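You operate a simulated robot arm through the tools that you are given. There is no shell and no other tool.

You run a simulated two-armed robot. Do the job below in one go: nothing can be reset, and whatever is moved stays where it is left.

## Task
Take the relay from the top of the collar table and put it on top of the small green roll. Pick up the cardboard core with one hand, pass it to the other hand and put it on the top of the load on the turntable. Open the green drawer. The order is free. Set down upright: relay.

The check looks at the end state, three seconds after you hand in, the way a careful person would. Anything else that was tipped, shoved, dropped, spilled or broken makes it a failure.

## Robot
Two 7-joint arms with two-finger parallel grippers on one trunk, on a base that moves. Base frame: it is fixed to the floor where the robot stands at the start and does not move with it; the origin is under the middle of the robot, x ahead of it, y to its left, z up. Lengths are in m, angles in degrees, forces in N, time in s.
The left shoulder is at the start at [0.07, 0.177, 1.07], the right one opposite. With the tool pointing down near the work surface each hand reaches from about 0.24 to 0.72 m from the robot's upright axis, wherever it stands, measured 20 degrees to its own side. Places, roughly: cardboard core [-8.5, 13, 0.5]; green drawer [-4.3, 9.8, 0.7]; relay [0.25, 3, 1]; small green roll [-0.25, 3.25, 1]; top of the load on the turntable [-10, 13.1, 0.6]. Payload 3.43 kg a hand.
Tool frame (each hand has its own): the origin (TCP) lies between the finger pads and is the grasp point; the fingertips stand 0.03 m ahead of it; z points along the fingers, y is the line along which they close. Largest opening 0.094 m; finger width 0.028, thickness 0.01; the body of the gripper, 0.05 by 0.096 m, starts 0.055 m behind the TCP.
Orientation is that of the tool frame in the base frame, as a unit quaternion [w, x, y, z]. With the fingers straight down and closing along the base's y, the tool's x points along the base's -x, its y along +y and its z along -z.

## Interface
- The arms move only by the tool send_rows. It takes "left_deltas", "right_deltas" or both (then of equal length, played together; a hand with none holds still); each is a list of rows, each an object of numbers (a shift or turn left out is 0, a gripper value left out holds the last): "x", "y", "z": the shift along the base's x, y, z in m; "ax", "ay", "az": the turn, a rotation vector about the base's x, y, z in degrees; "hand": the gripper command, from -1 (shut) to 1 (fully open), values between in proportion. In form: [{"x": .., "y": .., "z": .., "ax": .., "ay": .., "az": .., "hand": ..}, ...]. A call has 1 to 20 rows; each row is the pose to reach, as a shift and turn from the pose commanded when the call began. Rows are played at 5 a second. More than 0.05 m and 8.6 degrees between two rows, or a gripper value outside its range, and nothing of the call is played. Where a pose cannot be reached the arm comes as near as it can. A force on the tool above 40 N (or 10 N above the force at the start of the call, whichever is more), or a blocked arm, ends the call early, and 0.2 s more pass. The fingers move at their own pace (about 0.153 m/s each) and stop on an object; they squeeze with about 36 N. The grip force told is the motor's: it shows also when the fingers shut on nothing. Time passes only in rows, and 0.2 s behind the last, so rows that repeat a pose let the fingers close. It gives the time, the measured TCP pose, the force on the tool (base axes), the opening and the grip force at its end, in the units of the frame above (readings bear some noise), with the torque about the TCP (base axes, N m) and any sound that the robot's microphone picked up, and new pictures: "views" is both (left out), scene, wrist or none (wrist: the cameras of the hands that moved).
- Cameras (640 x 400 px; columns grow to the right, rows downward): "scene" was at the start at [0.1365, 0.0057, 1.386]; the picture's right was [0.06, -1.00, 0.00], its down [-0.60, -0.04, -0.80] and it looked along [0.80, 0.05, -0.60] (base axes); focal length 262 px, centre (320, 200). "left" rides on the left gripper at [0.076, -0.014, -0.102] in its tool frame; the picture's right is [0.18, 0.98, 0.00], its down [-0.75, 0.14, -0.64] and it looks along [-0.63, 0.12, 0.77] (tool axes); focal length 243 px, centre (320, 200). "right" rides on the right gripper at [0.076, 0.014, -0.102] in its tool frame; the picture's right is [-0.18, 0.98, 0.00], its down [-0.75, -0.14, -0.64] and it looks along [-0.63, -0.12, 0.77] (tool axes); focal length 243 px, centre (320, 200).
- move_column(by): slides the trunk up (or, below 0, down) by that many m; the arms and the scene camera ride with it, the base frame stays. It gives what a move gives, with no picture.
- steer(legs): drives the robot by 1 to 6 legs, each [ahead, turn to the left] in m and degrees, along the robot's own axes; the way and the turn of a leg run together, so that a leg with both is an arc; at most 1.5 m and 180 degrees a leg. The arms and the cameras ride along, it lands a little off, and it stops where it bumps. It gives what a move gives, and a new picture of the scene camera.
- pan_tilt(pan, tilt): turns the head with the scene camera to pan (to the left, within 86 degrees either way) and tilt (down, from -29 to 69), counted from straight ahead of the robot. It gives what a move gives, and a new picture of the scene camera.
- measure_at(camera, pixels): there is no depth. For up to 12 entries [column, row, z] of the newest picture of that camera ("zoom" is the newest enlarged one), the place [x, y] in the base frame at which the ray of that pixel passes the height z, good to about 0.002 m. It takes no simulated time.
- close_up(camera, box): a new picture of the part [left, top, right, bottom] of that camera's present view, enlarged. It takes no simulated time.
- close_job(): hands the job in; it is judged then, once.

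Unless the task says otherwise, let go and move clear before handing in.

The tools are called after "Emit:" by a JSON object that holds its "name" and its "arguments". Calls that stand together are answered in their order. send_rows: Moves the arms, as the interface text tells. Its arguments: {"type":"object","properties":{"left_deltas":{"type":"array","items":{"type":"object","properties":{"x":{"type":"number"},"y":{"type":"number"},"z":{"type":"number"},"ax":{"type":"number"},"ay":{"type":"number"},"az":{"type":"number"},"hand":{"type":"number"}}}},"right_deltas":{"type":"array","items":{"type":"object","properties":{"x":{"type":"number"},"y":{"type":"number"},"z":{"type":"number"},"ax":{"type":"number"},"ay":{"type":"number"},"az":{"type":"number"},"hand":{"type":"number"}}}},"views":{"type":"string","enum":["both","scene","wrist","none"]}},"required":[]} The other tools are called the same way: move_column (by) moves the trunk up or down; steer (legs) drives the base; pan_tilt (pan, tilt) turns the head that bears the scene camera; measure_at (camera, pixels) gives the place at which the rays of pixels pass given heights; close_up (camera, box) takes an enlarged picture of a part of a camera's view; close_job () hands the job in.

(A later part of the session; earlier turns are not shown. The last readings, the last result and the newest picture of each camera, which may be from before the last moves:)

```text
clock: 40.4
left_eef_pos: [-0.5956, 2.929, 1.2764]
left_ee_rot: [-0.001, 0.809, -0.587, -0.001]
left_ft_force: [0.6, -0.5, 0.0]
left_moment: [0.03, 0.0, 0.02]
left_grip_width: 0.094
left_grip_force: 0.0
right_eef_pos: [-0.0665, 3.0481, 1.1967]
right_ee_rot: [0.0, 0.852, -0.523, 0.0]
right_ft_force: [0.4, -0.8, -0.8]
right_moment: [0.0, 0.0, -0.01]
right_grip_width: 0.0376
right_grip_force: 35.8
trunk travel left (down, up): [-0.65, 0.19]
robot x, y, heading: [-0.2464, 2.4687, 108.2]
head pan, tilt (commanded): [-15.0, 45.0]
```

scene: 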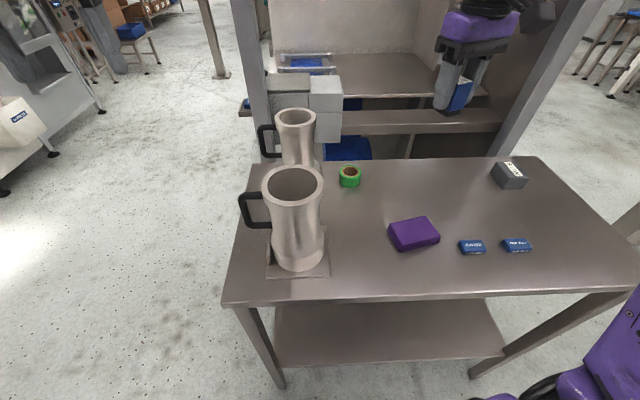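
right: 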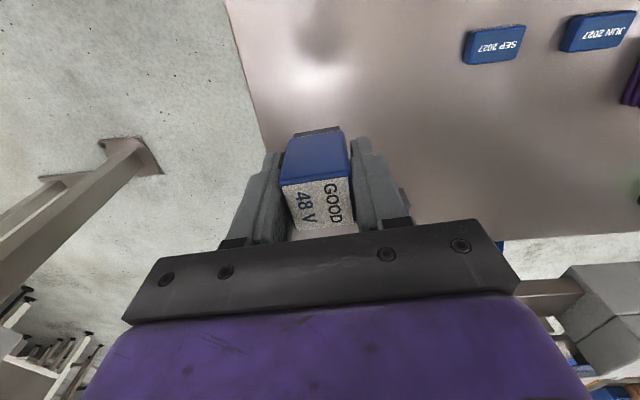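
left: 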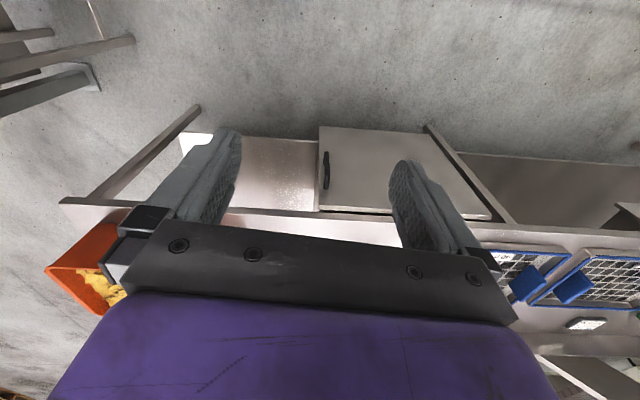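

The right hand is poised at (-0.067, 3.048, 1.197), 0.18 m short of the roll, and the path is clear of the pipe rims. I'll check how the relay sits in the fingers to learn its exact offset from the TCP.

Emit:
{"name": "close_up", "arguments": {"camera": "right", "box": [256, 110, 384, 240]}}

```text
3.08 times, centred on (320, 175) of right
```

zoom: 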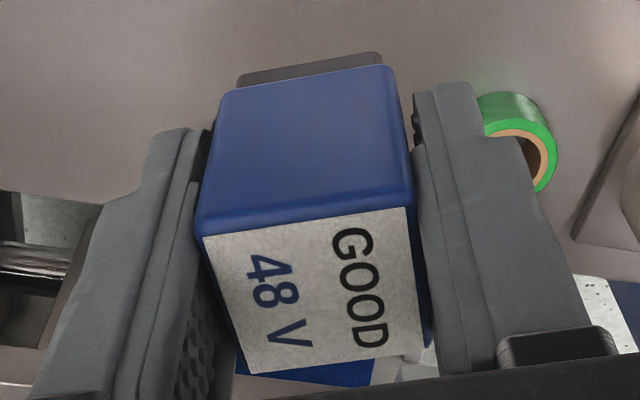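

Emit:
{"name": "measure_at", "arguments": {"camera": "zoom", "pixels": [[195, 232, 1.209], [410, 202, 1.209], [432, 345, 1.209], [245, 376, 1.209], [238, 76, 1.154], [381, 52, 1.154], [195, 232, 1.214], [410, 202, 1.214], [432, 345, 1.214], [245, 376, 1.214]]}}

```text
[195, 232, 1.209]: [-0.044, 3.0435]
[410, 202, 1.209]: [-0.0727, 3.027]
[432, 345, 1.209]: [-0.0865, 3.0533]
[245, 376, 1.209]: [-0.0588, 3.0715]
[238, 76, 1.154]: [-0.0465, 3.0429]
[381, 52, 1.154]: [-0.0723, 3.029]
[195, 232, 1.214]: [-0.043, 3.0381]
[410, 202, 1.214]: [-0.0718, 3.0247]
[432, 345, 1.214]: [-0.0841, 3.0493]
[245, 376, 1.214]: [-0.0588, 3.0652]
```

The relay's foot centre is within about 2 mm of the TCP (slightly away from me), held square. I'll move over the roll at height and lower to a hover at TCP z ≈ 1.03, leaving the relay's foot about 6 cm above the roll.

Emit:
{"name": "send_rows", "arguments": {"right_deltas": [{"x": -0.037, "y": 0.0286}, {"x": -0.0737, "y": 0.0571}, {"x": -0.11, "y": 0.0857}, {"x": -0.1473, "y": 0.1142}, {"x": -0.1473, "y": 0.1142, "z": -0.04}, {"x": -0.1473, "y": 0.1142, "z": -0.08}, {"x": -0.1473, "y": 0.1142, "z": -0.12}, {"x": -0.1473, "y": 0.1142, "z": -0.165}, {"x": -0.1473, "y": 0.1142, "z": -0.165}], "views": "both"}}

```text
clock: 42.4
left_eef_pos: [-0.5973, 2.9303, 1.2756]
left_ee_rot: [-0.001, 0.81, -0.587, -0.002]
left_ft_force: [0.0, 0.1, 0.4]
left_moment: [0.0, -0.03, 0.0]
left_grip_width: 0.0938
left_grip_force: 0.0
right_eef_pos: [-0.2124, 3.1656, 1.0267]
right_ee_rot: [0.0, 0.852, -0.523, 0.0]
right_ft_force: [-0.6, -0.1, -0.8]
right_moment: [0.02, 0.0, -0.02]
right_grip_width: 0.0376
right_grip_force: 36.1
right hand out of reach, approached as far as the arm can: row 4, 5
trunk travel left (down, up): [-0.65, 0.19]
robot x, y, heading: [-0.2433, 2.4701, 108.1]
head pan, tilt (commanded): [-15.0, 45.0]
```

scene: 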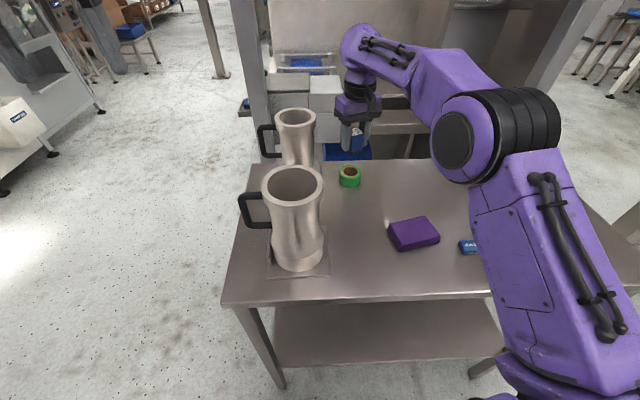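
right: 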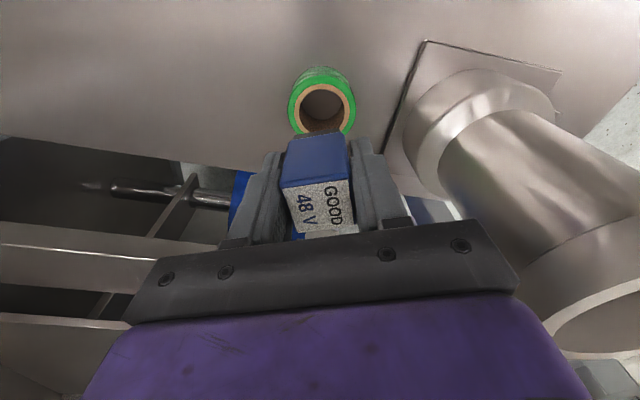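

The relay now hovers above the roll (ring at (322,102) in the wrist view). I'll enlarge and measure the ring and the relay's foot in this one view.

Emit:
{"name": "close_up", "arguments": {"camera": "right", "box": [272, 55, 368, 145]}}

```text
4.44 times, centred on (320, 100) of right
```

zoom: 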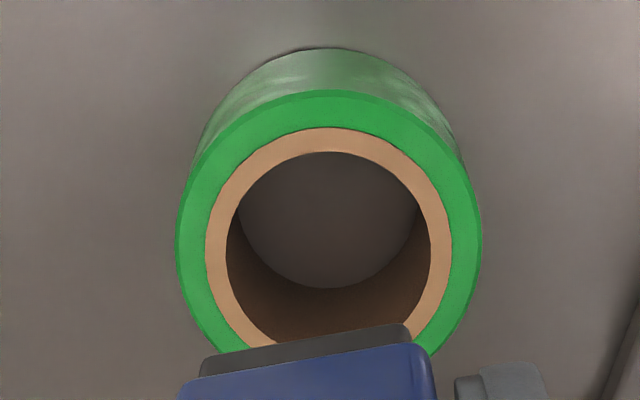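

Emit:
{"name": "measure_at", "arguments": {"camera": "zoom", "pixels": [[176, 250, 0.92], [481, 240, 0.92], [328, 90, 0.92], [210, 155, 0.92], [440, 140, 0.92], [226, 250, 0.92], [431, 245, 0.92], [330, 152, 0.92], [203, 362, 0.984], [405, 324, 0.984], [203, 362, 0.98], [405, 324, 0.98]]}}

```text
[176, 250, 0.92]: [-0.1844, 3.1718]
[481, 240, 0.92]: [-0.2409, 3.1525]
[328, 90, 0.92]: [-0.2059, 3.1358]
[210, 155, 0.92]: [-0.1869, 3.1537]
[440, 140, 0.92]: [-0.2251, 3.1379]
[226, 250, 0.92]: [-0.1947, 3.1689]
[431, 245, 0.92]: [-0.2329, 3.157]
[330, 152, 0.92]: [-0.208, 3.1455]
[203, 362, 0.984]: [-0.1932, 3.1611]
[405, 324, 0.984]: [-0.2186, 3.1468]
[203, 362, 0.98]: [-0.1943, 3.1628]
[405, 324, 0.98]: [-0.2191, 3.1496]
```

Roll centre fits (-0.214, 3.164) while the relay's foot centre is at about (-0.213, 3.168), so I need about -4 mm in y. I'll correct that and lower to about 1.2 cm above the ring for a final check.

Emit:
{"name": "send_rows", "arguments": {"right_deltas": [{"x": -0.001, "y": -0.004, "z": -0.015}, {"x": -0.001, "y": -0.004, "z": -0.035}, {"x": -0.001, "y": -0.004, "z": -0.05}, {"x": -0.001, "y": -0.004, "z": -0.05}], "views": "wrist"}}

Emit:
{"name": "close_up", "arguments": {"camera": "right", "box": [272, 75, 368, 165]}}

Emit:
{"name": "close_up", "arguments": {"camera": "scene", "box": [310, 120, 406, 195]}}

```text
clock: 43.4
left_eef_pos: [-0.5966, 2.9307, 1.276]
left_ee_rot: [0.001, 0.81, -0.586, -0.001]
left_ft_force: [0.6, 0.6, 0.8]
left_moment: [-0.02, -0.02, -0.03]
left_grip_width: 0.094
left_grip_force: 0.1
right_eef_pos: [-0.2142, 3.1578, 0.9801]
right_ee_rot: [-0.001, 0.852, -0.523, 0.001]
right_ft_force: [-1.0, 0.0, -0.3]
right_moment: [0.02, -0.02, -0.02]
right_grip_width: 0.0378
right_grip_force: 36.2
trunk travel left (down, up): [-0.65, 0.19]
robot x, y, heading: [-0.2445, 2.4712, 108.2]
head pan, tilt (commanded): [-15.0, 45.0]
```

right: 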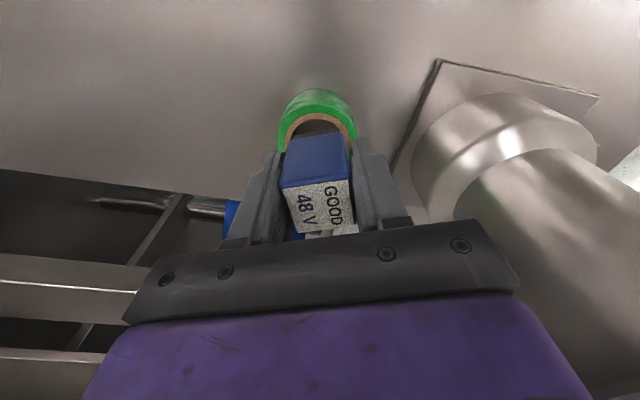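

```text
4.44 times, centred on (320, 120) of right
```

zoom: 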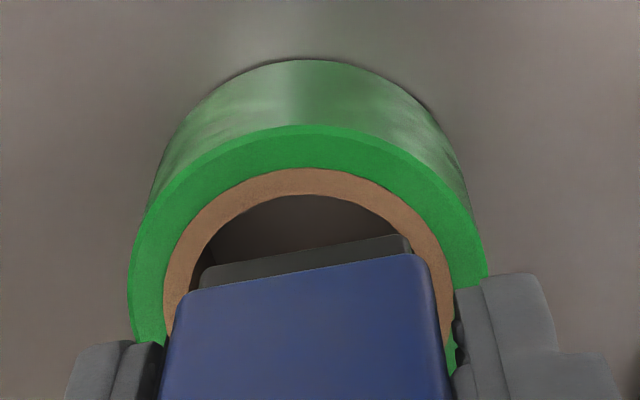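

```text
5.33 times, centred on (358, 158) of scene
```

zoom: 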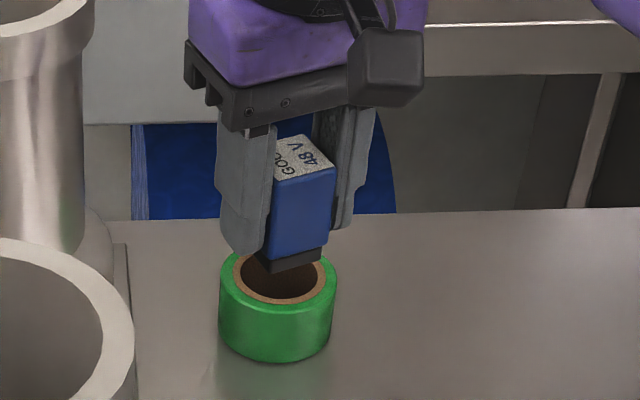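

Emit:
{"name": "measure_at", "arguments": {"camera": "zoom", "pixels": [[219, 283, 0.92], [337, 281, 0.92], [278, 316, 0.92], [270, 273, 0.9376], [322, 256, 0.9376], [253, 258, 0.9376]]}}

Emit:
{"name": "close_up", "arguments": {"camera": "right", "box": [272, 75, 368, 165]}}

Emit:
{"name": "measure_at", "arguments": {"camera": "zoom", "pixels": [[128, 290, 0.92], [487, 262, 0.92], [308, 125, 0.92], [180, 185, 0.92], [430, 170, 0.92], [308, 195, 0.92], [201, 272, 0.9376], [405, 234, 0.9376], [164, 300, 0.92], [452, 270, 0.92]]}}

```text
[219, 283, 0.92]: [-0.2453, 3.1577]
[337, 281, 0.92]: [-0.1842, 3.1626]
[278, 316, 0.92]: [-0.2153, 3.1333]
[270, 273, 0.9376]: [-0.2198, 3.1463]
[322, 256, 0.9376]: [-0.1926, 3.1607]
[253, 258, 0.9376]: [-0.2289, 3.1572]
```

```text
4.44 times, centred on (320, 120) of right
```

zoom: 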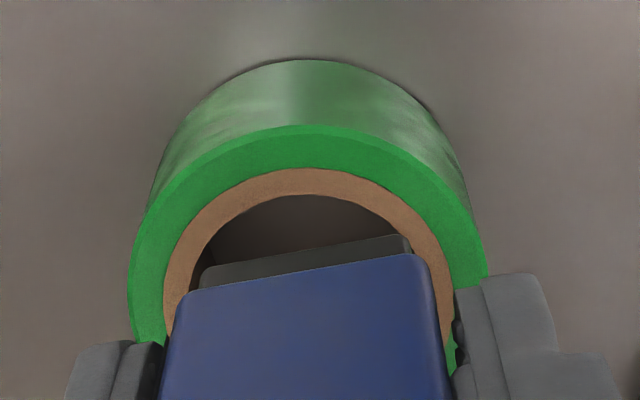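

```text
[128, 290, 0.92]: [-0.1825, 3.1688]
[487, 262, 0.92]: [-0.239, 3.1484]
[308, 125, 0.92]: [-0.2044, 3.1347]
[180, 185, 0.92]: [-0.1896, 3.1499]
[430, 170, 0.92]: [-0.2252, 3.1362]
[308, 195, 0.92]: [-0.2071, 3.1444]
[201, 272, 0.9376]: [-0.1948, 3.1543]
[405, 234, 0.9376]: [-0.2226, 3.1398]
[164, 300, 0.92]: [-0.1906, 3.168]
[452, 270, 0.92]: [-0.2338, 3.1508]
```

The scene and wrist views disagree by several mm on the relay's foot unless its height is a bit off, so I'll check the fingertip and foot heights more carefully with tighter zooms before lowering.

Emit:
{"name": "close_up", "arguments": {"camera": "scene", "box": [342, 140, 382, 190]}}

Emit:
{"name": "measure_at", "arguments": {"camera": "zoom", "pixels": [[320, 200, 0.95], [320, 200, 0.93]]}}

```text
8.00 times, centred on (362, 165) of scene
```

zoom: 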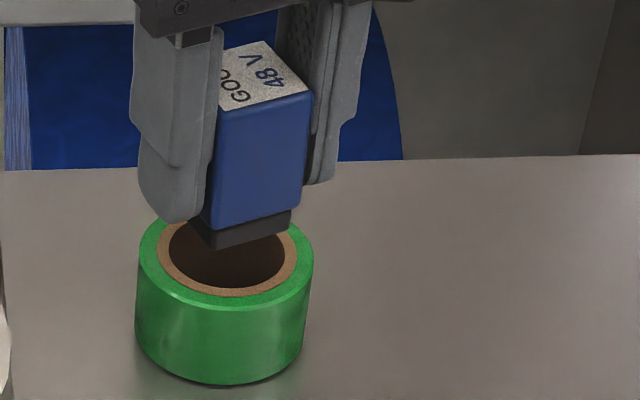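

```text
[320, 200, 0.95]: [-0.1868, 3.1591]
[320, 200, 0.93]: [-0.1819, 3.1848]
```

Emit:
{"name": "measure_at", "arguments": {"camera": "zoom", "pixels": [[213, 250, 0.9376], [291, 229, 0.9376], [187, 225, 0.9376], [213, 250, 0.9456], [291, 229, 0.9456], [187, 225, 0.9456], [138, 256, 0.92], [314, 253, 0.92], [226, 309, 0.92], [168, 251, 0.92], [288, 250, 0.92], [226, 290, 0.92]]}}

Emit:
{"name": "close_up", "arguments": {"camera": "right", "box": [256, 80, 384, 250]}}

```text
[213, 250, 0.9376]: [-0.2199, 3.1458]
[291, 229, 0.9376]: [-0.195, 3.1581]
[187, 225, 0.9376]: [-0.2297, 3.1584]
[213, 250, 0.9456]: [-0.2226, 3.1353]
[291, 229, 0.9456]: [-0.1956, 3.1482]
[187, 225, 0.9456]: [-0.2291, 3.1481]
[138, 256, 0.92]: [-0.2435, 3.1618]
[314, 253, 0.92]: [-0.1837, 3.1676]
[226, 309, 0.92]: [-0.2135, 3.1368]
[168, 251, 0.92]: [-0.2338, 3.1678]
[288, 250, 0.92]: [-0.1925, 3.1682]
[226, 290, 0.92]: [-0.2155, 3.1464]
```

```text
2.35 times, centred on (320, 165) of right
```

zoom: 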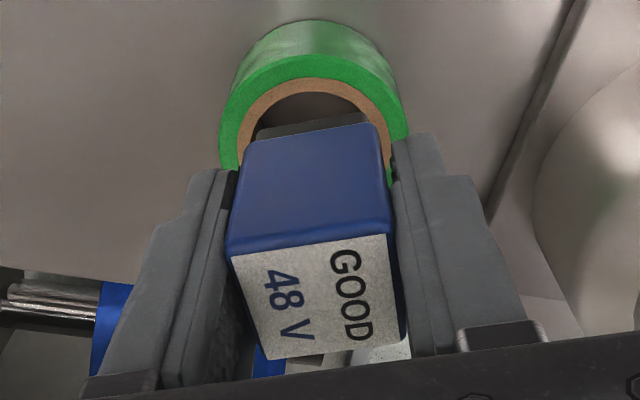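

Ring centre reads (-0.214, 3.165) and the foot's centre is within a few mm, but parallax from the remaining gap blurs it. I'll lower another 12 mm, so foot and ring are nearly at the same height, then compare again.

Emit:
{"name": "send_rows", "arguments": {"right_deltas": [{"z": -0.006}, {"z": -0.012}, {"z": -0.012}], "views": "none"}}

Emit:
{"name": "close_up", "arguments": {"camera": "scene", "box": [342, 145, 382, 190]}}

Emit:
{"name": "close_up", "arguments": {"camera": "right", "box": [272, 80, 368, 160]}}

```text
clock: 44.2
left_eef_pos: [-0.5964, 2.9303, 1.2758]
left_ee_rot: [-0.001, 0.81, -0.586, -0.001]
left_ft_force: [-0.1, -0.6, 0.0]
left_moment: [0.03, -0.02, -0.02]
left_grip_width: 0.094
left_grip_force: 0.1
right_eef_pos: [-0.2134, 3.1572, 0.9695]
right_ee_rot: [0.0, 0.852, -0.523, 0.0]
right_ft_force: [0.3, 1.6, -0.4]
right_moment: [-0.01, 0.01, -0.01]
right_grip_width: 0.0376
right_grip_force: 35.8
trunk travel left (down, up): [-0.65, 0.19]
robot x, y, heading: [-0.2446, 2.4701, 108.2]
head pan, tilt (commanded): [-15.0, 45.0]
```

```text
8.89 times, centred on (362, 168) of scene
```

zoom: 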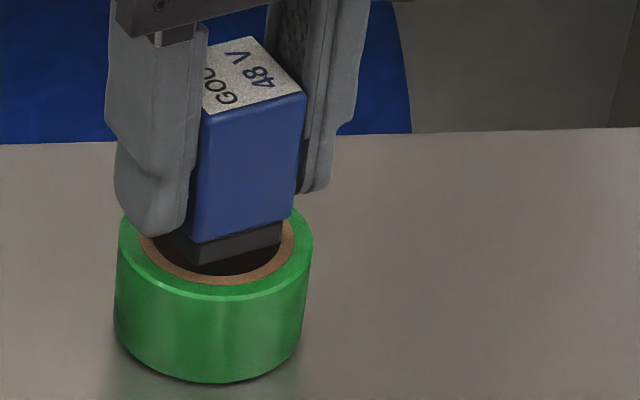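

```text
5.00 times, centred on (320, 120) of right
```

zoom: 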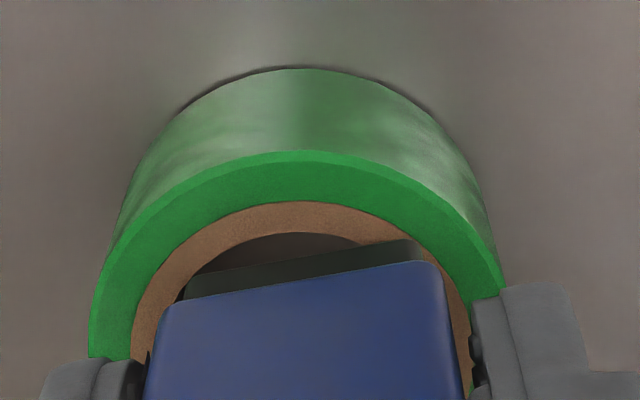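

Emit:
{"name": "measure_at", "arguments": {"camera": "zoom", "pixels": [[90, 330, 0.92], [500, 270, 0.92], [295, 150, 0.92], [160, 205, 0.92], [430, 185, 0.92], [300, 232, 0.92], [187, 296, 0.92], [300, 201, 0.92], [183, 302, 0.927], [417, 241, 0.927], [183, 302, 0.931], [417, 241, 0.931]]}}

Emit:
{"name": "close_up", "arguments": {"camera": "scene", "box": [342, 145, 382, 190]}}

Emit:
{"name": "measure_at", "arguments": {"camera": "zoom", "pixels": [[190, 265, 0.927], [282, 243, 0.927], [190, 265, 0.931], [282, 243, 0.931], [118, 240, 0.92], [313, 237, 0.92], [215, 301, 0.92], [215, 287, 0.92], [213, 278, 0.92], [215, 384, 0.885]]}}

```text
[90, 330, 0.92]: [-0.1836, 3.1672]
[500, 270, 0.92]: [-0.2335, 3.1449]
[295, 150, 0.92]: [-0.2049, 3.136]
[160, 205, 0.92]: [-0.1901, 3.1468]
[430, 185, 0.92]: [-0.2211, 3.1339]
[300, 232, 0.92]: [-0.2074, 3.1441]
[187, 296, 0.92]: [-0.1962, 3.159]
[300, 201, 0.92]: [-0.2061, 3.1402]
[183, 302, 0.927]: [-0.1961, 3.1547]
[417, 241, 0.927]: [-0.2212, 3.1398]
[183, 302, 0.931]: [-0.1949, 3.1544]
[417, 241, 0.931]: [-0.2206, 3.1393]
```

```text
8.89 times, centred on (362, 168) of scene
```

zoom: 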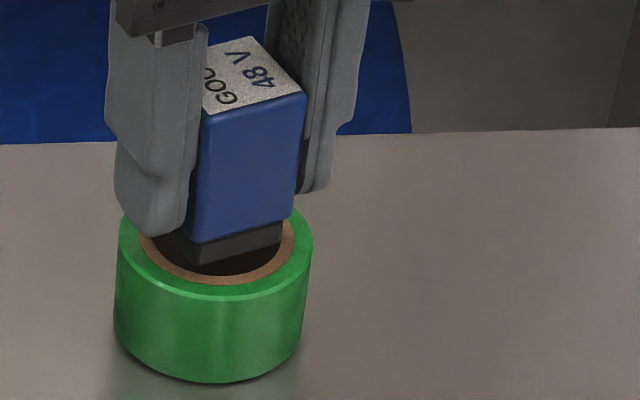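

```text
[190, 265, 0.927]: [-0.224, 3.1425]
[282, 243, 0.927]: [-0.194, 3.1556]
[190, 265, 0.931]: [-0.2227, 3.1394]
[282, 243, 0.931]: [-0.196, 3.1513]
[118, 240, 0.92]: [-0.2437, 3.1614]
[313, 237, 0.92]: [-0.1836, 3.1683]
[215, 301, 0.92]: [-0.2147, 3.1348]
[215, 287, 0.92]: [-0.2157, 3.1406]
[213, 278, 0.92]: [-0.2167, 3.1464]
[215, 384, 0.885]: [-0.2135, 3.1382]
```

At nearly equal heights both views now agree: foot centre about (-0.216, 3.162), ring centre about (-0.214, 3.164). I'll shift +2 mm in x and y, then lower a few mm and watch the force.

Emit:
{"name": "send_rows", "arguments": {"right_deltas": [{"x": 0.002, "y": 0.002}, {"x": 0.002, "y": 0.002, "z": -0.003}, {"x": 0.002, "y": 0.002, "z": -0.005}, {"x": 0.002, "y": 0.002, "z": -0.005}], "views": "none"}}

Emit:
{"name": "close_up", "arguments": {"camera": "scene", "box": [342, 145, 382, 190]}}

Emit:
{"name": "close_up", "arguments": {"camera": "right", "box": [272, 80, 368, 160]}}

```text
clock: 45.2
left_eef_pos: [-0.5963, 2.9282, 1.2756]
left_ee_rot: [-0.001, 0.81, -0.587, -0.001]
left_ft_force: [0.7, 0.2, 0.1]
left_moment: [0.02, 0.0, -0.01]
left_grip_width: 0.094
left_grip_force: 0.2
right_eef_pos: [-0.2125, 3.1602, 0.9634]
right_ee_rot: [0.001, 0.852, -0.523, 0.0]
right_ft_force: [-0.2, -0.2, -0.4]
right_moment: [-0.01, -0.04, -0.04]
right_grip_width: 0.0374
right_grip_force: 35.5
trunk travel left (down, up): [-0.65, 0.19]
robot x, y, heading: [-0.2449, 2.4659, 108.2]
head pan, tilt (commanded): [-15.0, 45.0]
```

```text
8.89 times, centred on (362, 168) of scene
```

zoom: 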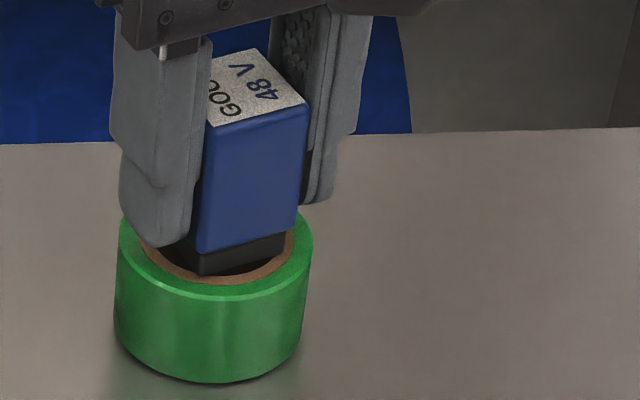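

```text
5.00 times, centred on (320, 120) of right
```

zoom: 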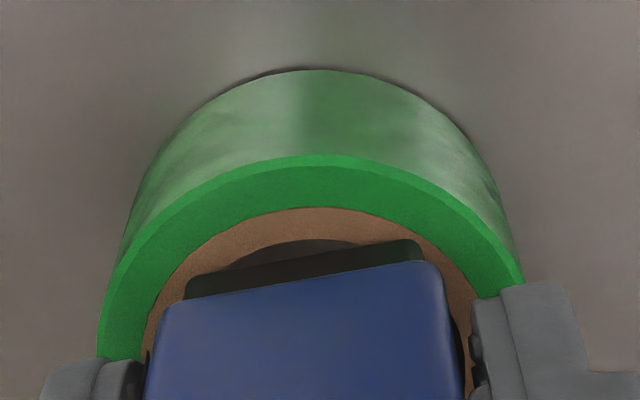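

Emit:
{"name": "measure_at", "arguments": {"camera": "zoom", "pixels": [[98, 345, 0.92], [310, 155, 0.92], [170, 210, 0.92], [440, 185, 0.92], [522, 282, 0.92], [312, 239, 0.92], [313, 207, 0.92], [183, 300, 0.921], [420, 240, 0.921]]}}

Emit:
{"name": "close_up", "arguments": {"camera": "scene", "box": [342, 145, 382, 190]}}

Emit:
{"name": "measure_at", "arguments": {"camera": "zoom", "pixels": [[200, 277, 0.921], [286, 255, 0.921], [118, 240, 0.92], [313, 238, 0.92], [215, 300, 0.92], [215, 286, 0.92]]}}

```text
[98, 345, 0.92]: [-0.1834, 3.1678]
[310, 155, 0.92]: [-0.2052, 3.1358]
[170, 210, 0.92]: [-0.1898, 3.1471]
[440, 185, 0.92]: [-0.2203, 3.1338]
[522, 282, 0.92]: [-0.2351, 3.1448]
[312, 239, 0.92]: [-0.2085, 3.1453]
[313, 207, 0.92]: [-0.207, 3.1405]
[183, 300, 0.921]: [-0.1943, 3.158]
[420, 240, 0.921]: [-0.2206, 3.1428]
```

```text
8.89 times, centred on (362, 168) of scene
```

zoom: 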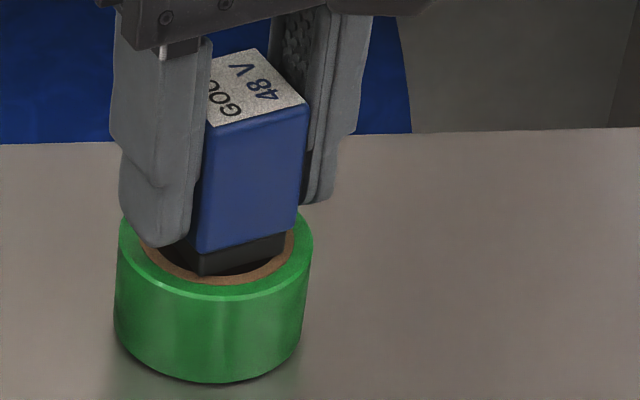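

```text
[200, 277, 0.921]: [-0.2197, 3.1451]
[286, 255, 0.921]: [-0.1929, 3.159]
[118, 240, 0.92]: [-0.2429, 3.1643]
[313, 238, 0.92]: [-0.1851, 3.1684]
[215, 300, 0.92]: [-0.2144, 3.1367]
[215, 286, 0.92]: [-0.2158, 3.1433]
```

The foot and ring centres now agree within about 1 mm in both views. I'll lower in 1 mm steps until contact shows.

Emit:
{"name": "send_rows", "arguments": {"right_deltas": [{"z": -0.001}, {"z": -0.002}, {"z": -0.002}], "views": "none"}}

```text
clock: 46.0
left_eef_pos: [-0.5974, 2.9299, 1.2748]
left_ee_rot: [-0.001, 0.81, -0.587, -0.001]
left_ft_force: [0.5, -0.7, 0.6]
left_moment: [0.0, -0.02, -0.03]
left_grip_width: 0.094
left_grip_force: 0.0
right_eef_pos: [-0.2129, 3.1595, 0.9631]
right_ee_rot: [0.001, 0.852, -0.524, 0.0]
right_ft_force: [-0.3, 0.5, -1.2]
right_moment: [0.01, 0.0, 0.03]
right_grip_width: 0.0376
right_grip_force: 35.9
trunk travel left (down, up): [-0.65, 0.19]
robot x, y, heading: [-0.2469, 2.4688, 108.1]
head pan, tilt (commanded): [-15.0, 45.0]
```

Emit:
{"name": "send_rows", "arguments": {"right_deltas": [{"z": -0.001}, {"z": -0.002}, {"z": -0.003}, {"z": -0.003}], "views": "none"}}

```text
clock: 47.0
left_eef_pos: [-0.5967, 2.9275, 1.276]
left_ee_rot: [-0.002, 0.81, -0.586, -0.001]
left_ft_force: [-0.2, -0.4, 0.0]
left_moment: [-0.02, -0.02, 0.04]
left_grip_width: 0.094
left_grip_force: 0.0
right_eef_pos: [-0.2121, 3.1589, 0.9623]
right_ee_rot: [-0.002, 0.852, -0.524, -0.002]
right_ft_force: [-1.0, 2.8, 13.0]
right_moment: [0.15, 0.04, -0.02]
right_grip_width: 0.0373
right_grip_force: 36.2
trunk travel left (down, up): [-0.65, 0.19]
robot x, y, heading: [-0.2429, 2.4697, 108.3]
head pan, tilt (commanded): [-15.0, 45.0]
```

Contact: 13 N upward at TCP z = 0.962 with almost no torque, so the relay sits flat on the ring. I'll ease off 1.5 mm of push and look once more before opening.

Emit:
{"name": "send_rows", "arguments": {"right_deltas": [{"z": 0.0015}, {"z": 0.0015}], "views": "none"}}

Emit:
{"name": "close_up", "arguments": {"camera": "scene", "box": [342, 145, 382, 190]}}

Emit:
{"name": "close_up", "arguments": {"camera": "right", "box": [272, 80, 368, 160]}}

```text
clock: 47.6
left_eef_pos: [-0.5967, 2.9288, 1.2766]
left_ee_rot: [-0.002, 0.81, -0.587, -0.001]
left_ft_force: [0.2, -0.2, 0.1]
left_moment: [-0.03, -0.01, -0.01]
left_grip_width: 0.0941
left_grip_force: 0.2
right_eef_pos: [-0.2121, 3.1585, 0.9625]
right_ee_rot: [-0.001, 0.852, -0.523, 0.0]
right_ft_force: [-1.6, 2.9, 11.1]
right_moment: [0.25, 0.08, -0.02]
right_grip_width: 0.0375
right_grip_force: 36.2
trunk travel left (down, up): [-0.65, 0.19]
robot x, y, heading: [-0.2447, 2.468, 108.3]
head pan, tilt (commanded): [-15.0, 45.0]
```

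```text
8.89 times, centred on (362, 168) of scene
```

zoom: 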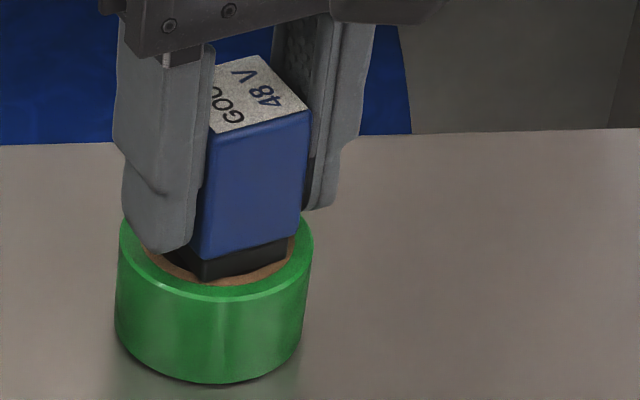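

```text
5.00 times, centred on (320, 120) of right
```

zoom: 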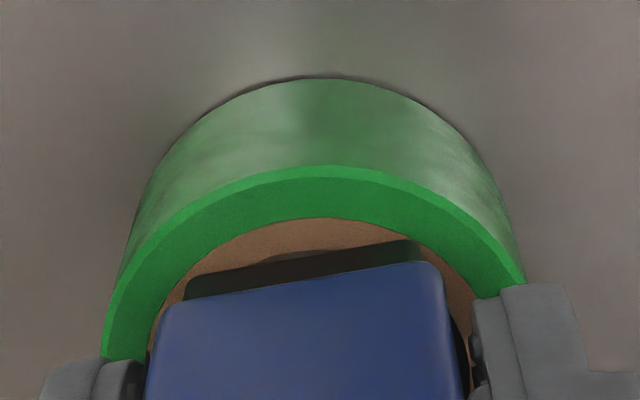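

The relay stands with its corners on the cardboard ring, a thin sliver of hole visible evenly beyond its edge, but 11 N of push remains. I'll ease up 2.5 mm more.

Emit:
{"name": "send_rows", "arguments": {"right_deltas": [{"z": 0.001}, {"z": 0.0025}, {"z": 0.0025}], "views": "none"}}

```text
clock: 48.4
left_eef_pos: [-0.5969, 2.9301, 1.2755]
left_ee_rot: [-0.001, 0.81, -0.586, -0.001]
left_ft_force: [-0.2, -0.2, 0.6]
left_moment: [0.01, -0.03, -0.01]
left_grip_width: 0.094
left_grip_force: 0.0
right_eef_pos: [-0.212, 3.1597, 0.9624]
right_ee_rot: [0.001, 0.852, -0.523, 0.0]
right_ft_force: [-1.0, -0.4, 0.0]
right_moment: [0.02, 0.02, 0.03]
right_grip_width: 0.0377
right_grip_force: 35.8
trunk travel left (down, up): [-0.65, 0.19]
robot x, y, heading: [-0.2424, 2.4683, 108.2]
head pan, tilt (commanded): [-15.0, 45.0]
```

Force is zero with the relay just resting. I'll open the fingers gently to about 60 mm and hold.

Emit:
{"name": "send_rows", "arguments": {"right_deltas": [{"z": -0.0005, "hand": -0.12}, {"z": -0.0005, "hand": 0.05}, {"z": -0.0005, "hand": 0.25}, {"z": -0.0005, "hand": 0.3}, {"z": -0.0005, "hand": 0.3}], "views": "both"}}

Emit:
{"name": "close_up", "arguments": {"camera": "scene", "box": [342, 145, 382, 190]}}

```text
clock: 49.6
left_eef_pos: [-0.5956, 2.9287, 1.2755]
left_ee_rot: [0.0, 0.81, -0.587, 0.0]
left_ft_force: [0.5, 0.5, 0.5]
left_moment: [0.0, -0.04, 0.01]
left_grip_width: 0.0941
left_grip_force: 0.0
right_eef_pos: [-0.2119, 3.1592, 0.9623]
right_ee_rot: [0.0, 0.852, -0.523, 0.001]
right_ft_force: [0.0, -1.0, -0.4]
right_moment: [-0.06, 0.0, 0.04]
right_grip_width: 0.0611
right_grip_force: 0.1
trunk travel left (down, up): [-0.65, 0.19]
robot x, y, heading: [-0.2466, 2.4674, 108.1]
head pan, tilt (commanded): [-15.0, 45.0]
```

scene: 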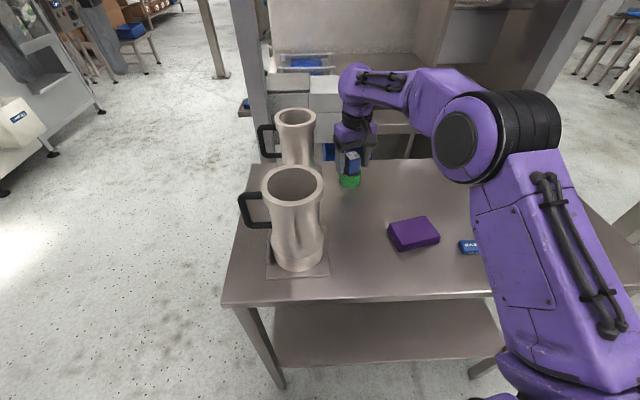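
right: 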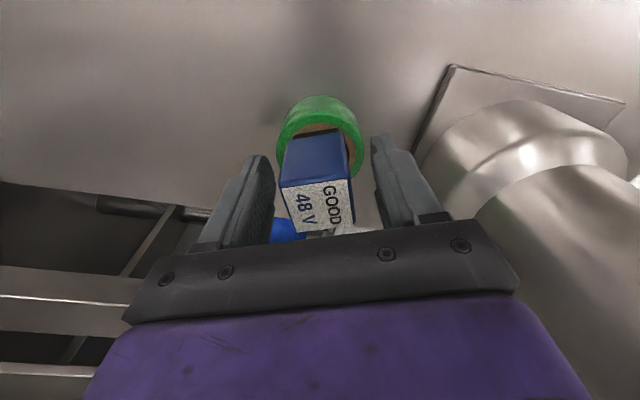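

```text
8.89 times, centred on (362, 168) of scene
```

zoom: 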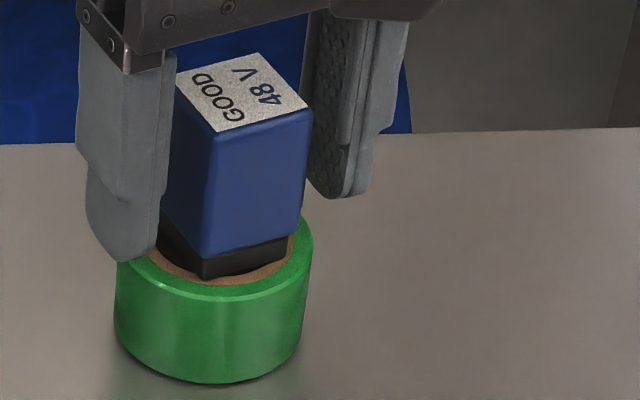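

The relay stands upright alone on the green roll with both fingers clear of it. I'll lift the hand straight up and then draw it back toward me.

Emit:
{"name": "send_rows", "arguments": {"right_deltas": [{"z": 0.015}, {"z": 0.035}, {"z": 0.065}, {"z": 0.1}, {"z": 0.13}, {"x": 0.01, "y": -0.035, "z": 0.16}, {"x": 0.02, "y": -0.07, "z": 0.19}, {"x": 0.03, "y": -0.11, "z": 0.21}, {"x": 0.04, "y": -0.15, "z": 0.23}, {"x": 0.04, "y": -0.15, "z": 0.23}], "views": "both"}}

Emit:
{"name": "close_up", "arguments": {"camera": "scene", "box": [302, 130, 398, 190]}}

```text
clock: 51.8
left_eef_pos: [-0.5963, 2.9312, 1.2741]
left_ee_rot: [-0.001, 0.811, -0.586, 0.0]
left_ft_force: [-1.0, -0.1, -0.5]
left_moment: [-0.05, 0.01, -0.02]
left_grip_width: 0.0941
left_grip_force: 0.1
right_eef_pos: [-0.1729, 3.0105, 1.1931]
right_ee_rot: [0.001, 0.852, -0.524, 0.001]
right_ft_force: [0.0, 0.6, -0.2]
right_moment: [-0.03, 0.0, 0.0]
right_grip_width: 0.0611
right_grip_force: 0.0
trunk travel left (down, up): [-0.65, 0.19]
robot x, y, heading: [-0.2457, 2.4671, 108.3]
head pan, tilt (commanded): [-15.0, 45.0]
```

scene: 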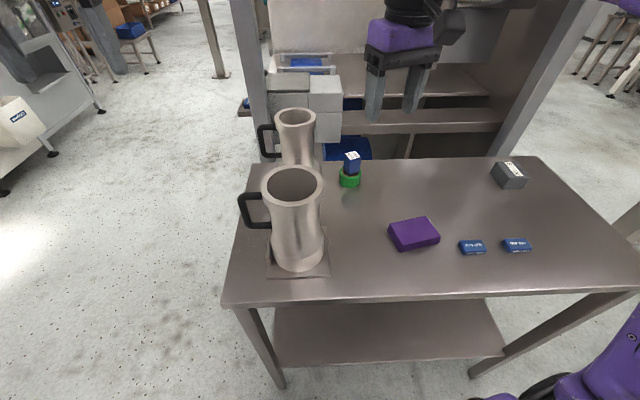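
right: 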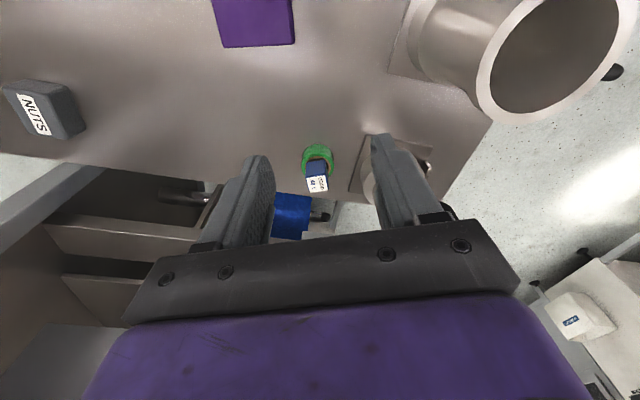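

```text
6.67 times, centred on (350, 160) of scene
```

zoom: 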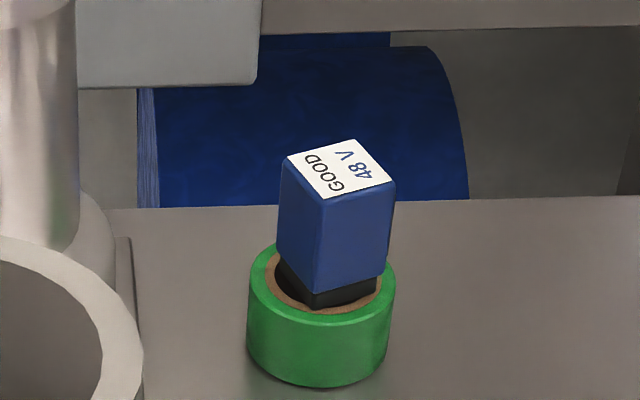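

The relay stands upright and alone on the roll; that part is done. Next I'll back off the table and look around to the left for the route toward the drawer at (-4.3, 9.8).

Emit:
{"name": "steer", "arguments": {"legs": [[-0.5, 0]]}}

Emit:
{"name": "pan_tilt", "arguments": {"pan": 15, "tilt": 12}}

Emit:
{"name": "pan_tilt", "arguments": {"pan": 75, "tilt": 12}}

```text
clock: 54.8
left_eef_pos: [-0.4318, 2.4355, 1.276]
left_ee_rot: [-0.001, 0.809, -0.588, -0.001]
left_ft_force: [0.2, 0.7, 0.0]
left_moment: [0.0, 0.01, 0.0]
left_grip_width: 0.0941
left_grip_force: 0.1
right_eef_pos: [-0.0086, 2.5126, 1.1945]
right_ee_rot: [0.0, 0.851, -0.526, 0.0]
right_ft_force: [-0.9, -0.2, 0.1]
right_moment: [0.0, 0.0, 0.01]
right_grip_width: 0.0611
right_grip_force: 0.2
trunk travel left (down, up): [-0.65, 0.19]
robot x, y, heading: [-0.0847, 1.9738, 108.0]
head pan, tilt (commanded): [-15.0, 45.0]
```

scene: 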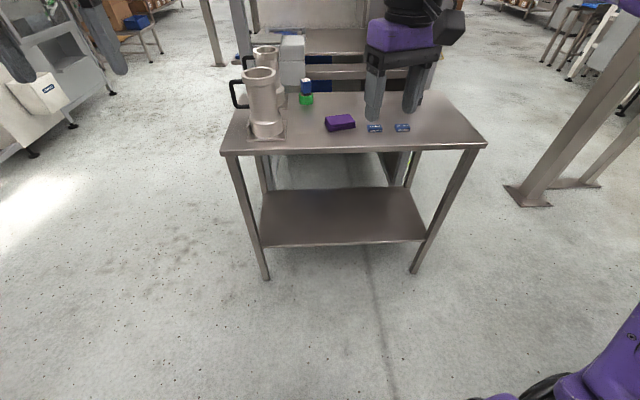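

```text
clock: 55.8
left_eef_pos: [-0.4308, 2.4346, 1.2759]
left_ee_rot: [0.0, 0.808, -0.589, -0.001]
left_ft_force: [0.9, 0.3, -0.6]
left_moment: [-0.03, 0.01, 0.01]
left_grip_width: 0.0942
left_grip_force: 0.0
right_eef_pos: [-0.0086, 2.5119, 1.1934]
right_ee_rot: [0.0, 0.85, -0.526, 0.0]
right_ft_force: [0.2, -0.2, -0.1]
right_moment: [-0.06, -0.03, -0.01]
right_grip_width: 0.0611
right_grip_force: 0.0
trunk travel left (down, up): [-0.65, 0.19]
robot x, y, heading: [-0.0817, 1.973, 107.9]
head pan, tilt (commanded): [15.0, 12.0]
```

scene: 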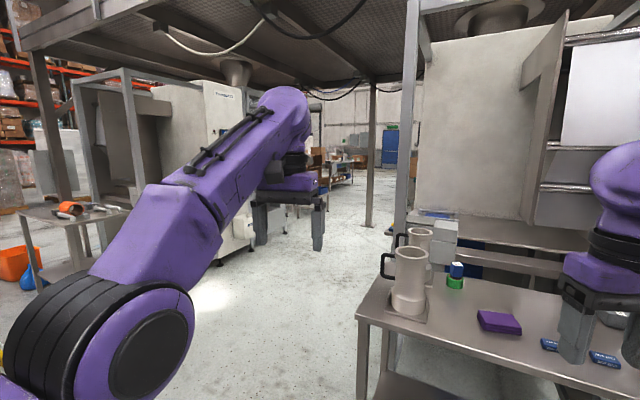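

```text
clock: 57.1
left_eef_pos: [-0.4315, 2.435, 1.2759]
left_ee_rot: [0.0, 0.808, -0.589, -0.001]
left_ft_force: [-1.0, 0.4, 0.3]
left_moment: [-0.01, 0.02, -0.03]
left_grip_width: 0.0939
left_grip_force: 0.0
right_eef_pos: [-0.0087, 2.5116, 1.1941]
right_ee_rot: [0.0, 0.851, -0.526, 0.0]
right_ft_force: [-0.2, -0.2, -1.2]
right_moment: [0.01, -0.03, 0.02]
right_grip_width: 0.0612
right_grip_force: 0.1
trunk travel left (down, up): [-0.65, 0.19]
robot x, y, heading: [-0.0805, 1.9712, 107.7]
head pan, tilt (commanded): [75.0, 12.0]
```

scene: 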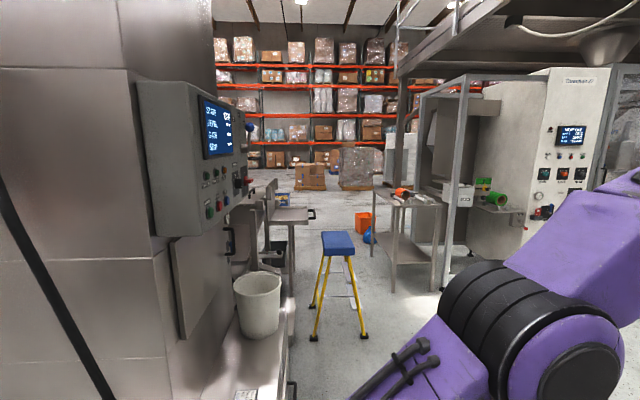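

Looking up-left there's an aisle between the white machine and the collar table's machine, with a pole at (370,225). I'll measure the floor points and look again a little more to the right and far ahead.

Emit:
{"name": "pan_tilt", "arguments": {"pan": 20, "tilt": 20}}

Emit:
{"name": "close_up", "arguments": {"camera": "scene", "box": [200, 60, 420, 240]}}

```text
clock: 58.4
left_eef_pos: [-0.4318, 2.4352, 1.2767]
left_ee_rot: [0.0, 0.808, -0.589, -0.002]
left_ft_force: [0.1, 0.0, -0.7]
left_moment: [-0.02, 0.0, -0.01]
left_grip_width: 0.094
left_grip_force: 0.0
right_eef_pos: [-0.0079, 2.5117, 1.1931]
right_ee_rot: [0.0, 0.85, -0.526, 0.0]
right_ft_force: [0.2, -0.7, 0.3]
right_moment: [-0.04, 0.04, -0.01]
right_grip_width: 0.0609
right_grip_force: 0.0
trunk travel left (down, up): [-0.65, 0.19]
robot x, y, heading: [-0.0798, 1.9755, 108.0]
head pan, tilt (commanded): [20.0, 20.0]
```

scene: 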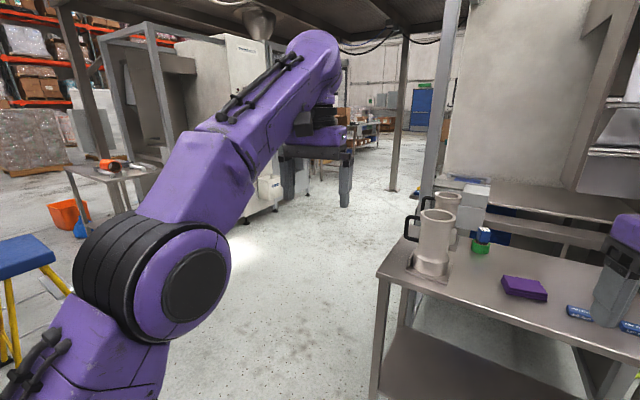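

```text
2.22 times, centred on (310, 150) of scene
```

zoom: 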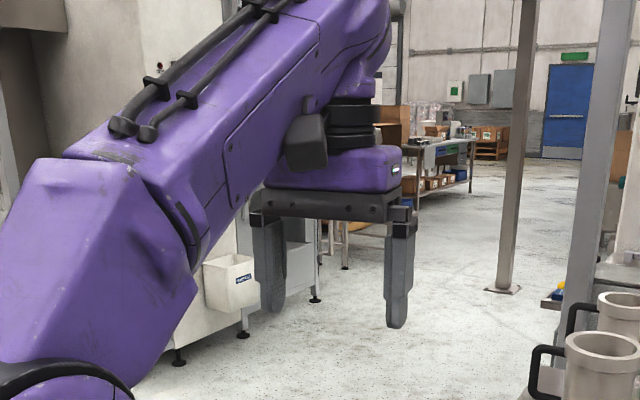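

Emit:
{"name": "measure_at", "arguments": {"camera": "zoom", "pixels": [[180, 362, 0], [243, 335, 0], [315, 300, 0], [500, 291, 0], [345, 268, 0], [560, 160, 0], [545, 305, 0], [470, 190, 0]]}}

Emit:
{"name": "measure_at", "arguments": {"camera": "scene", "pixels": [[375, 395, 0]]}}

```text
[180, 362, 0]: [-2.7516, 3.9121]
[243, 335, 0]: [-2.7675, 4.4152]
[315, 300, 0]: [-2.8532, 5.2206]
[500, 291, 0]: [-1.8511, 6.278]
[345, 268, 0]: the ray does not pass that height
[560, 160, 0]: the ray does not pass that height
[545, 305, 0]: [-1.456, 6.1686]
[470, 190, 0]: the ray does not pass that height
```

```text
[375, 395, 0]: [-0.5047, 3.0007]
```

The white machine's feet lie at x ≈ -2.8 (y 3.9-5.2), the pole at (-1.85, 6.28), and the collar table's left corner at (-0.5, 2.8). I'll turn to heading 150 and drive 1.25 m into the aisle, then face along it.

Emit:
{"name": "steer", "arguments": {"legs": [[0, 42], [1.25, 0], [0, -47]]}}

Emit:
{"name": "pan_tilt", "arguments": {"pan": 0, "tilt": 15}}

```text
clock: 68.6
left_eef_pos: [-1.4248, 3.0971, 1.276]
left_ee_rot: [-0.001, 0.776, -0.631, 0.0]
left_ft_force: [-1.0, 0.2, 0.0]
left_moment: [-0.03, 0.03, -0.01]
left_grip_width: 0.0937
left_grip_force: 0.1
right_eef_pos: [-0.9944, 3.129, 1.1936]
right_ee_rot: [0.0, 0.822, -0.57, 0.0]
right_ft_force: [-0.4, -0.6, -0.3]
right_moment: [0.0, -0.01, -0.03]
right_grip_width: 0.061
right_grip_force: 0.0
trunk travel left (down, up): [-0.65, 0.19]
robot x, y, heading: [-1.1234, 2.6018, 102.3]
head pan, tilt (commanded): [20.0, 20.0]
```

scene: 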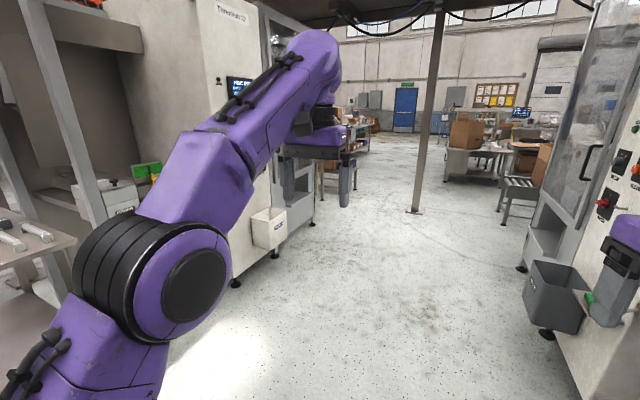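

```text
clock: 69.4
left_eef_pos: [-1.4241, 3.0981, 1.2765]
left_ee_rot: [-0.001, 0.776, -0.63, -0.001]
left_ft_force: [0.6, 0.1, 0.1]
left_moment: [-0.02, -0.01, -0.02]
left_grip_width: 0.0938
left_grip_force: 0.1
right_eef_pos: [-0.9939, 3.1287, 1.1926]
right_ee_rot: [-0.001, 0.821, -0.57, 0.0]
right_ft_force: [-0.4, 0.2, -0.6]
right_moment: [0.02, 0.0, 0.0]
right_grip_width: 0.0612
right_grip_force: 0.0
trunk travel left (down, up): [-0.65, 0.19]
robot x, y, heading: [-1.1259, 2.5984, 101.8]
head pan, tilt (commanded): [0.0, 15.0]
```

scene: 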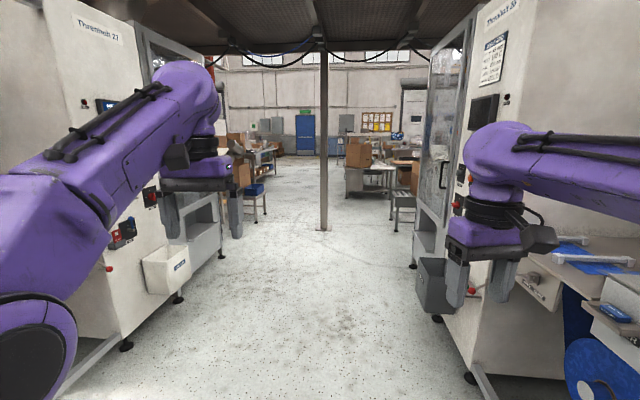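

Now facing up the aisle between two white machines, pole dead ahead at (325,228). I'll measure the feet on both sides.

Emit:
{"name": "measure_at", "arguments": {"camera": "scene", "pixels": [[127, 346, 0], [180, 298, 0], [222, 254, 0], [325, 229, 0], [437, 320, 0], [412, 266, 0], [470, 380, 0], [262, 218, 0], [395, 228, 0], [350, 195, 0]]}}

Emit:
{"name": "close_up", "arguments": {"camera": "scene", "box": [200, 90, 440, 240]}}

```text
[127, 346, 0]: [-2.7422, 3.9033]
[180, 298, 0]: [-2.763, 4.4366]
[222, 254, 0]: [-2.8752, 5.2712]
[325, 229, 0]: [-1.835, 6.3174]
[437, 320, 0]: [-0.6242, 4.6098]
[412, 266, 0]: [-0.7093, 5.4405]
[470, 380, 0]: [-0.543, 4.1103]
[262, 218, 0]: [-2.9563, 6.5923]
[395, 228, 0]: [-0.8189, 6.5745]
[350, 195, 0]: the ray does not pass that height
```

```text
2.67 times, centred on (320, 165) of scene
```

zoom: 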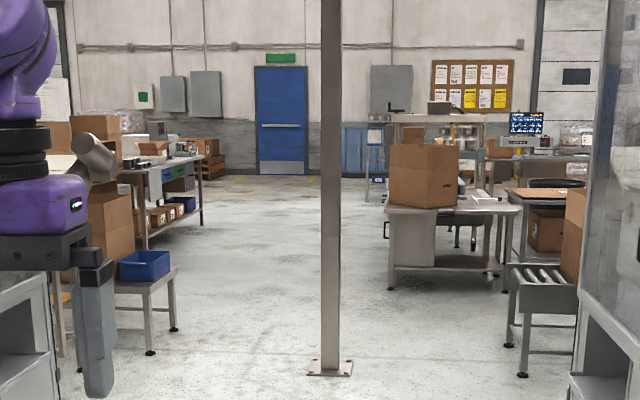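

The aisle is about 2 m wide with a pole at (-1.84, 6.32), and a bench with coloured drawers, one green at zoom (185,185), stands beyond on the left. I'll drive to about (-1.9, 4.6) and look again.

Emit:
{"name": "steer", "arguments": {"legs": [[0, 9], [1.1, 0], [1.05, 0]]}}

Emit:
{"name": "close_up", "arguments": {"camera": "scene", "box": [160, 60, 480, 260]}}

```text
clock: 80.8
left_eef_pos: [-2.2624, 5.0941, 1.2763]
left_ee_rot: [-0.001, 0.82, -0.572, -0.002]
left_ft_force: [0.8, 0.2, -0.3]
left_moment: [0.01, 0.01, 0.02]
left_grip_width: 0.0943
left_grip_force: 0.0
right_eef_pos: [-1.8418, 5.1868, 1.1944]
right_ee_rot: [0.0, 0.86, -0.51, 0.0]
right_ft_force: [-0.3, 0.2, -0.2]
right_moment: [-0.02, -0.03, -0.02]
right_grip_width: 0.0611
right_grip_force: 0.1
trunk travel left (down, up): [-0.65, 0.19]
robot x, y, heading: [-1.8956, 4.6482, 110.1]
head pan, tilt (commanded): [0.0, 15.0]
```

scene: 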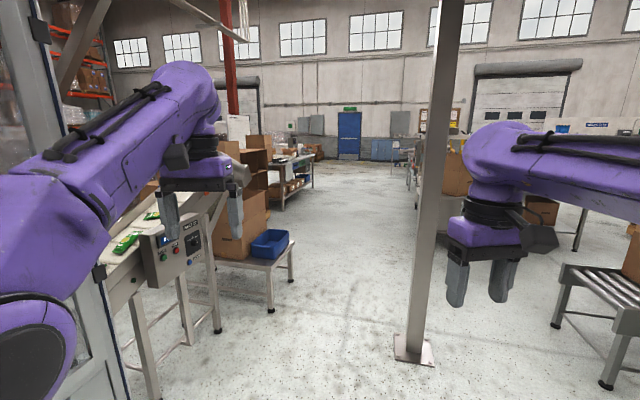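

```text
2.00 times, centred on (320, 160) of scene
```

zoom: 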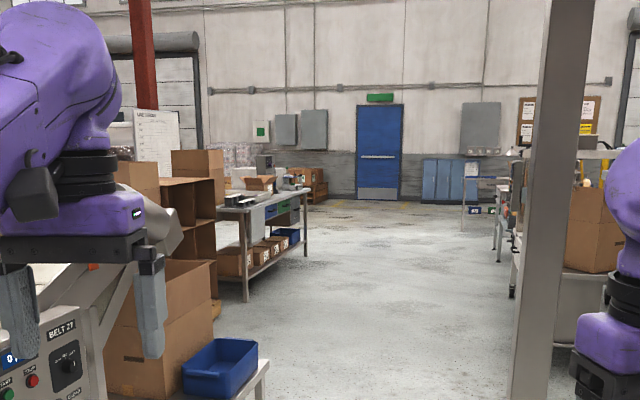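

The pole base is at (413,352) and the low table with the blue bin has its near leg at (270,312), with a wider gap between than I thought. I'll measure those.

Emit:
{"name": "measure_at", "arguments": {"camera": "scene", "pixels": [[395, 355, 0], [413, 340, 0], [270, 313, 0], [217, 332, 0], [292, 283, 0], [158, 396, 0], [282, 213, 0], [313, 187, 0]]}}

```text
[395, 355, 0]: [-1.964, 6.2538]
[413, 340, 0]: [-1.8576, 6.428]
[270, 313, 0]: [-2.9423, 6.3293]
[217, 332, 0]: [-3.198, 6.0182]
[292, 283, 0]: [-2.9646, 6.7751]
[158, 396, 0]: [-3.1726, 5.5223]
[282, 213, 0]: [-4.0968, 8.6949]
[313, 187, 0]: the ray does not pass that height
```

The gap between pole plate (x ≈ -1.96) and table legs (x ≈ -2.94) is about 1 m. I'll line up at x ≈ -2.45 and go straight through it in the +y direction.

Emit:
{"name": "steer", "arguments": {"legs": [[0, 4], [1.3, 0], [0, -24]]}}

```text
clock: 89.2
left_eef_pos: [-2.6275, 6.4066, 1.2753]
left_ee_rot: [0.001, -0.703, 0.711, 0.002]
left_ft_force: [0.5, 0.1, 0.3]
left_moment: [0.03, -0.01, 0.02]
left_grip_width: 0.0938
left_grip_force: 0.0
right_eef_pos: [-2.2006, 6.3445, 1.1937]
right_ee_rot: [0.0, 0.755, -0.656, 0.0]
right_ft_force: [0.5, -0.1, -0.2]
right_moment: [-0.01, 0.0, -0.02]
right_grip_width: 0.0611
right_grip_force: 0.0
trunk travel left (down, up): [-0.65, 0.19]
robot x, y, heading: [-2.4409, 5.8549, 89.7]
head pan, tilt (commanded): [0.0, 15.0]
```

scene: 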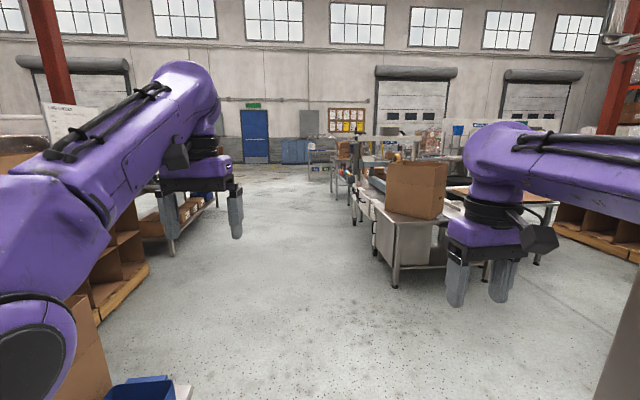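

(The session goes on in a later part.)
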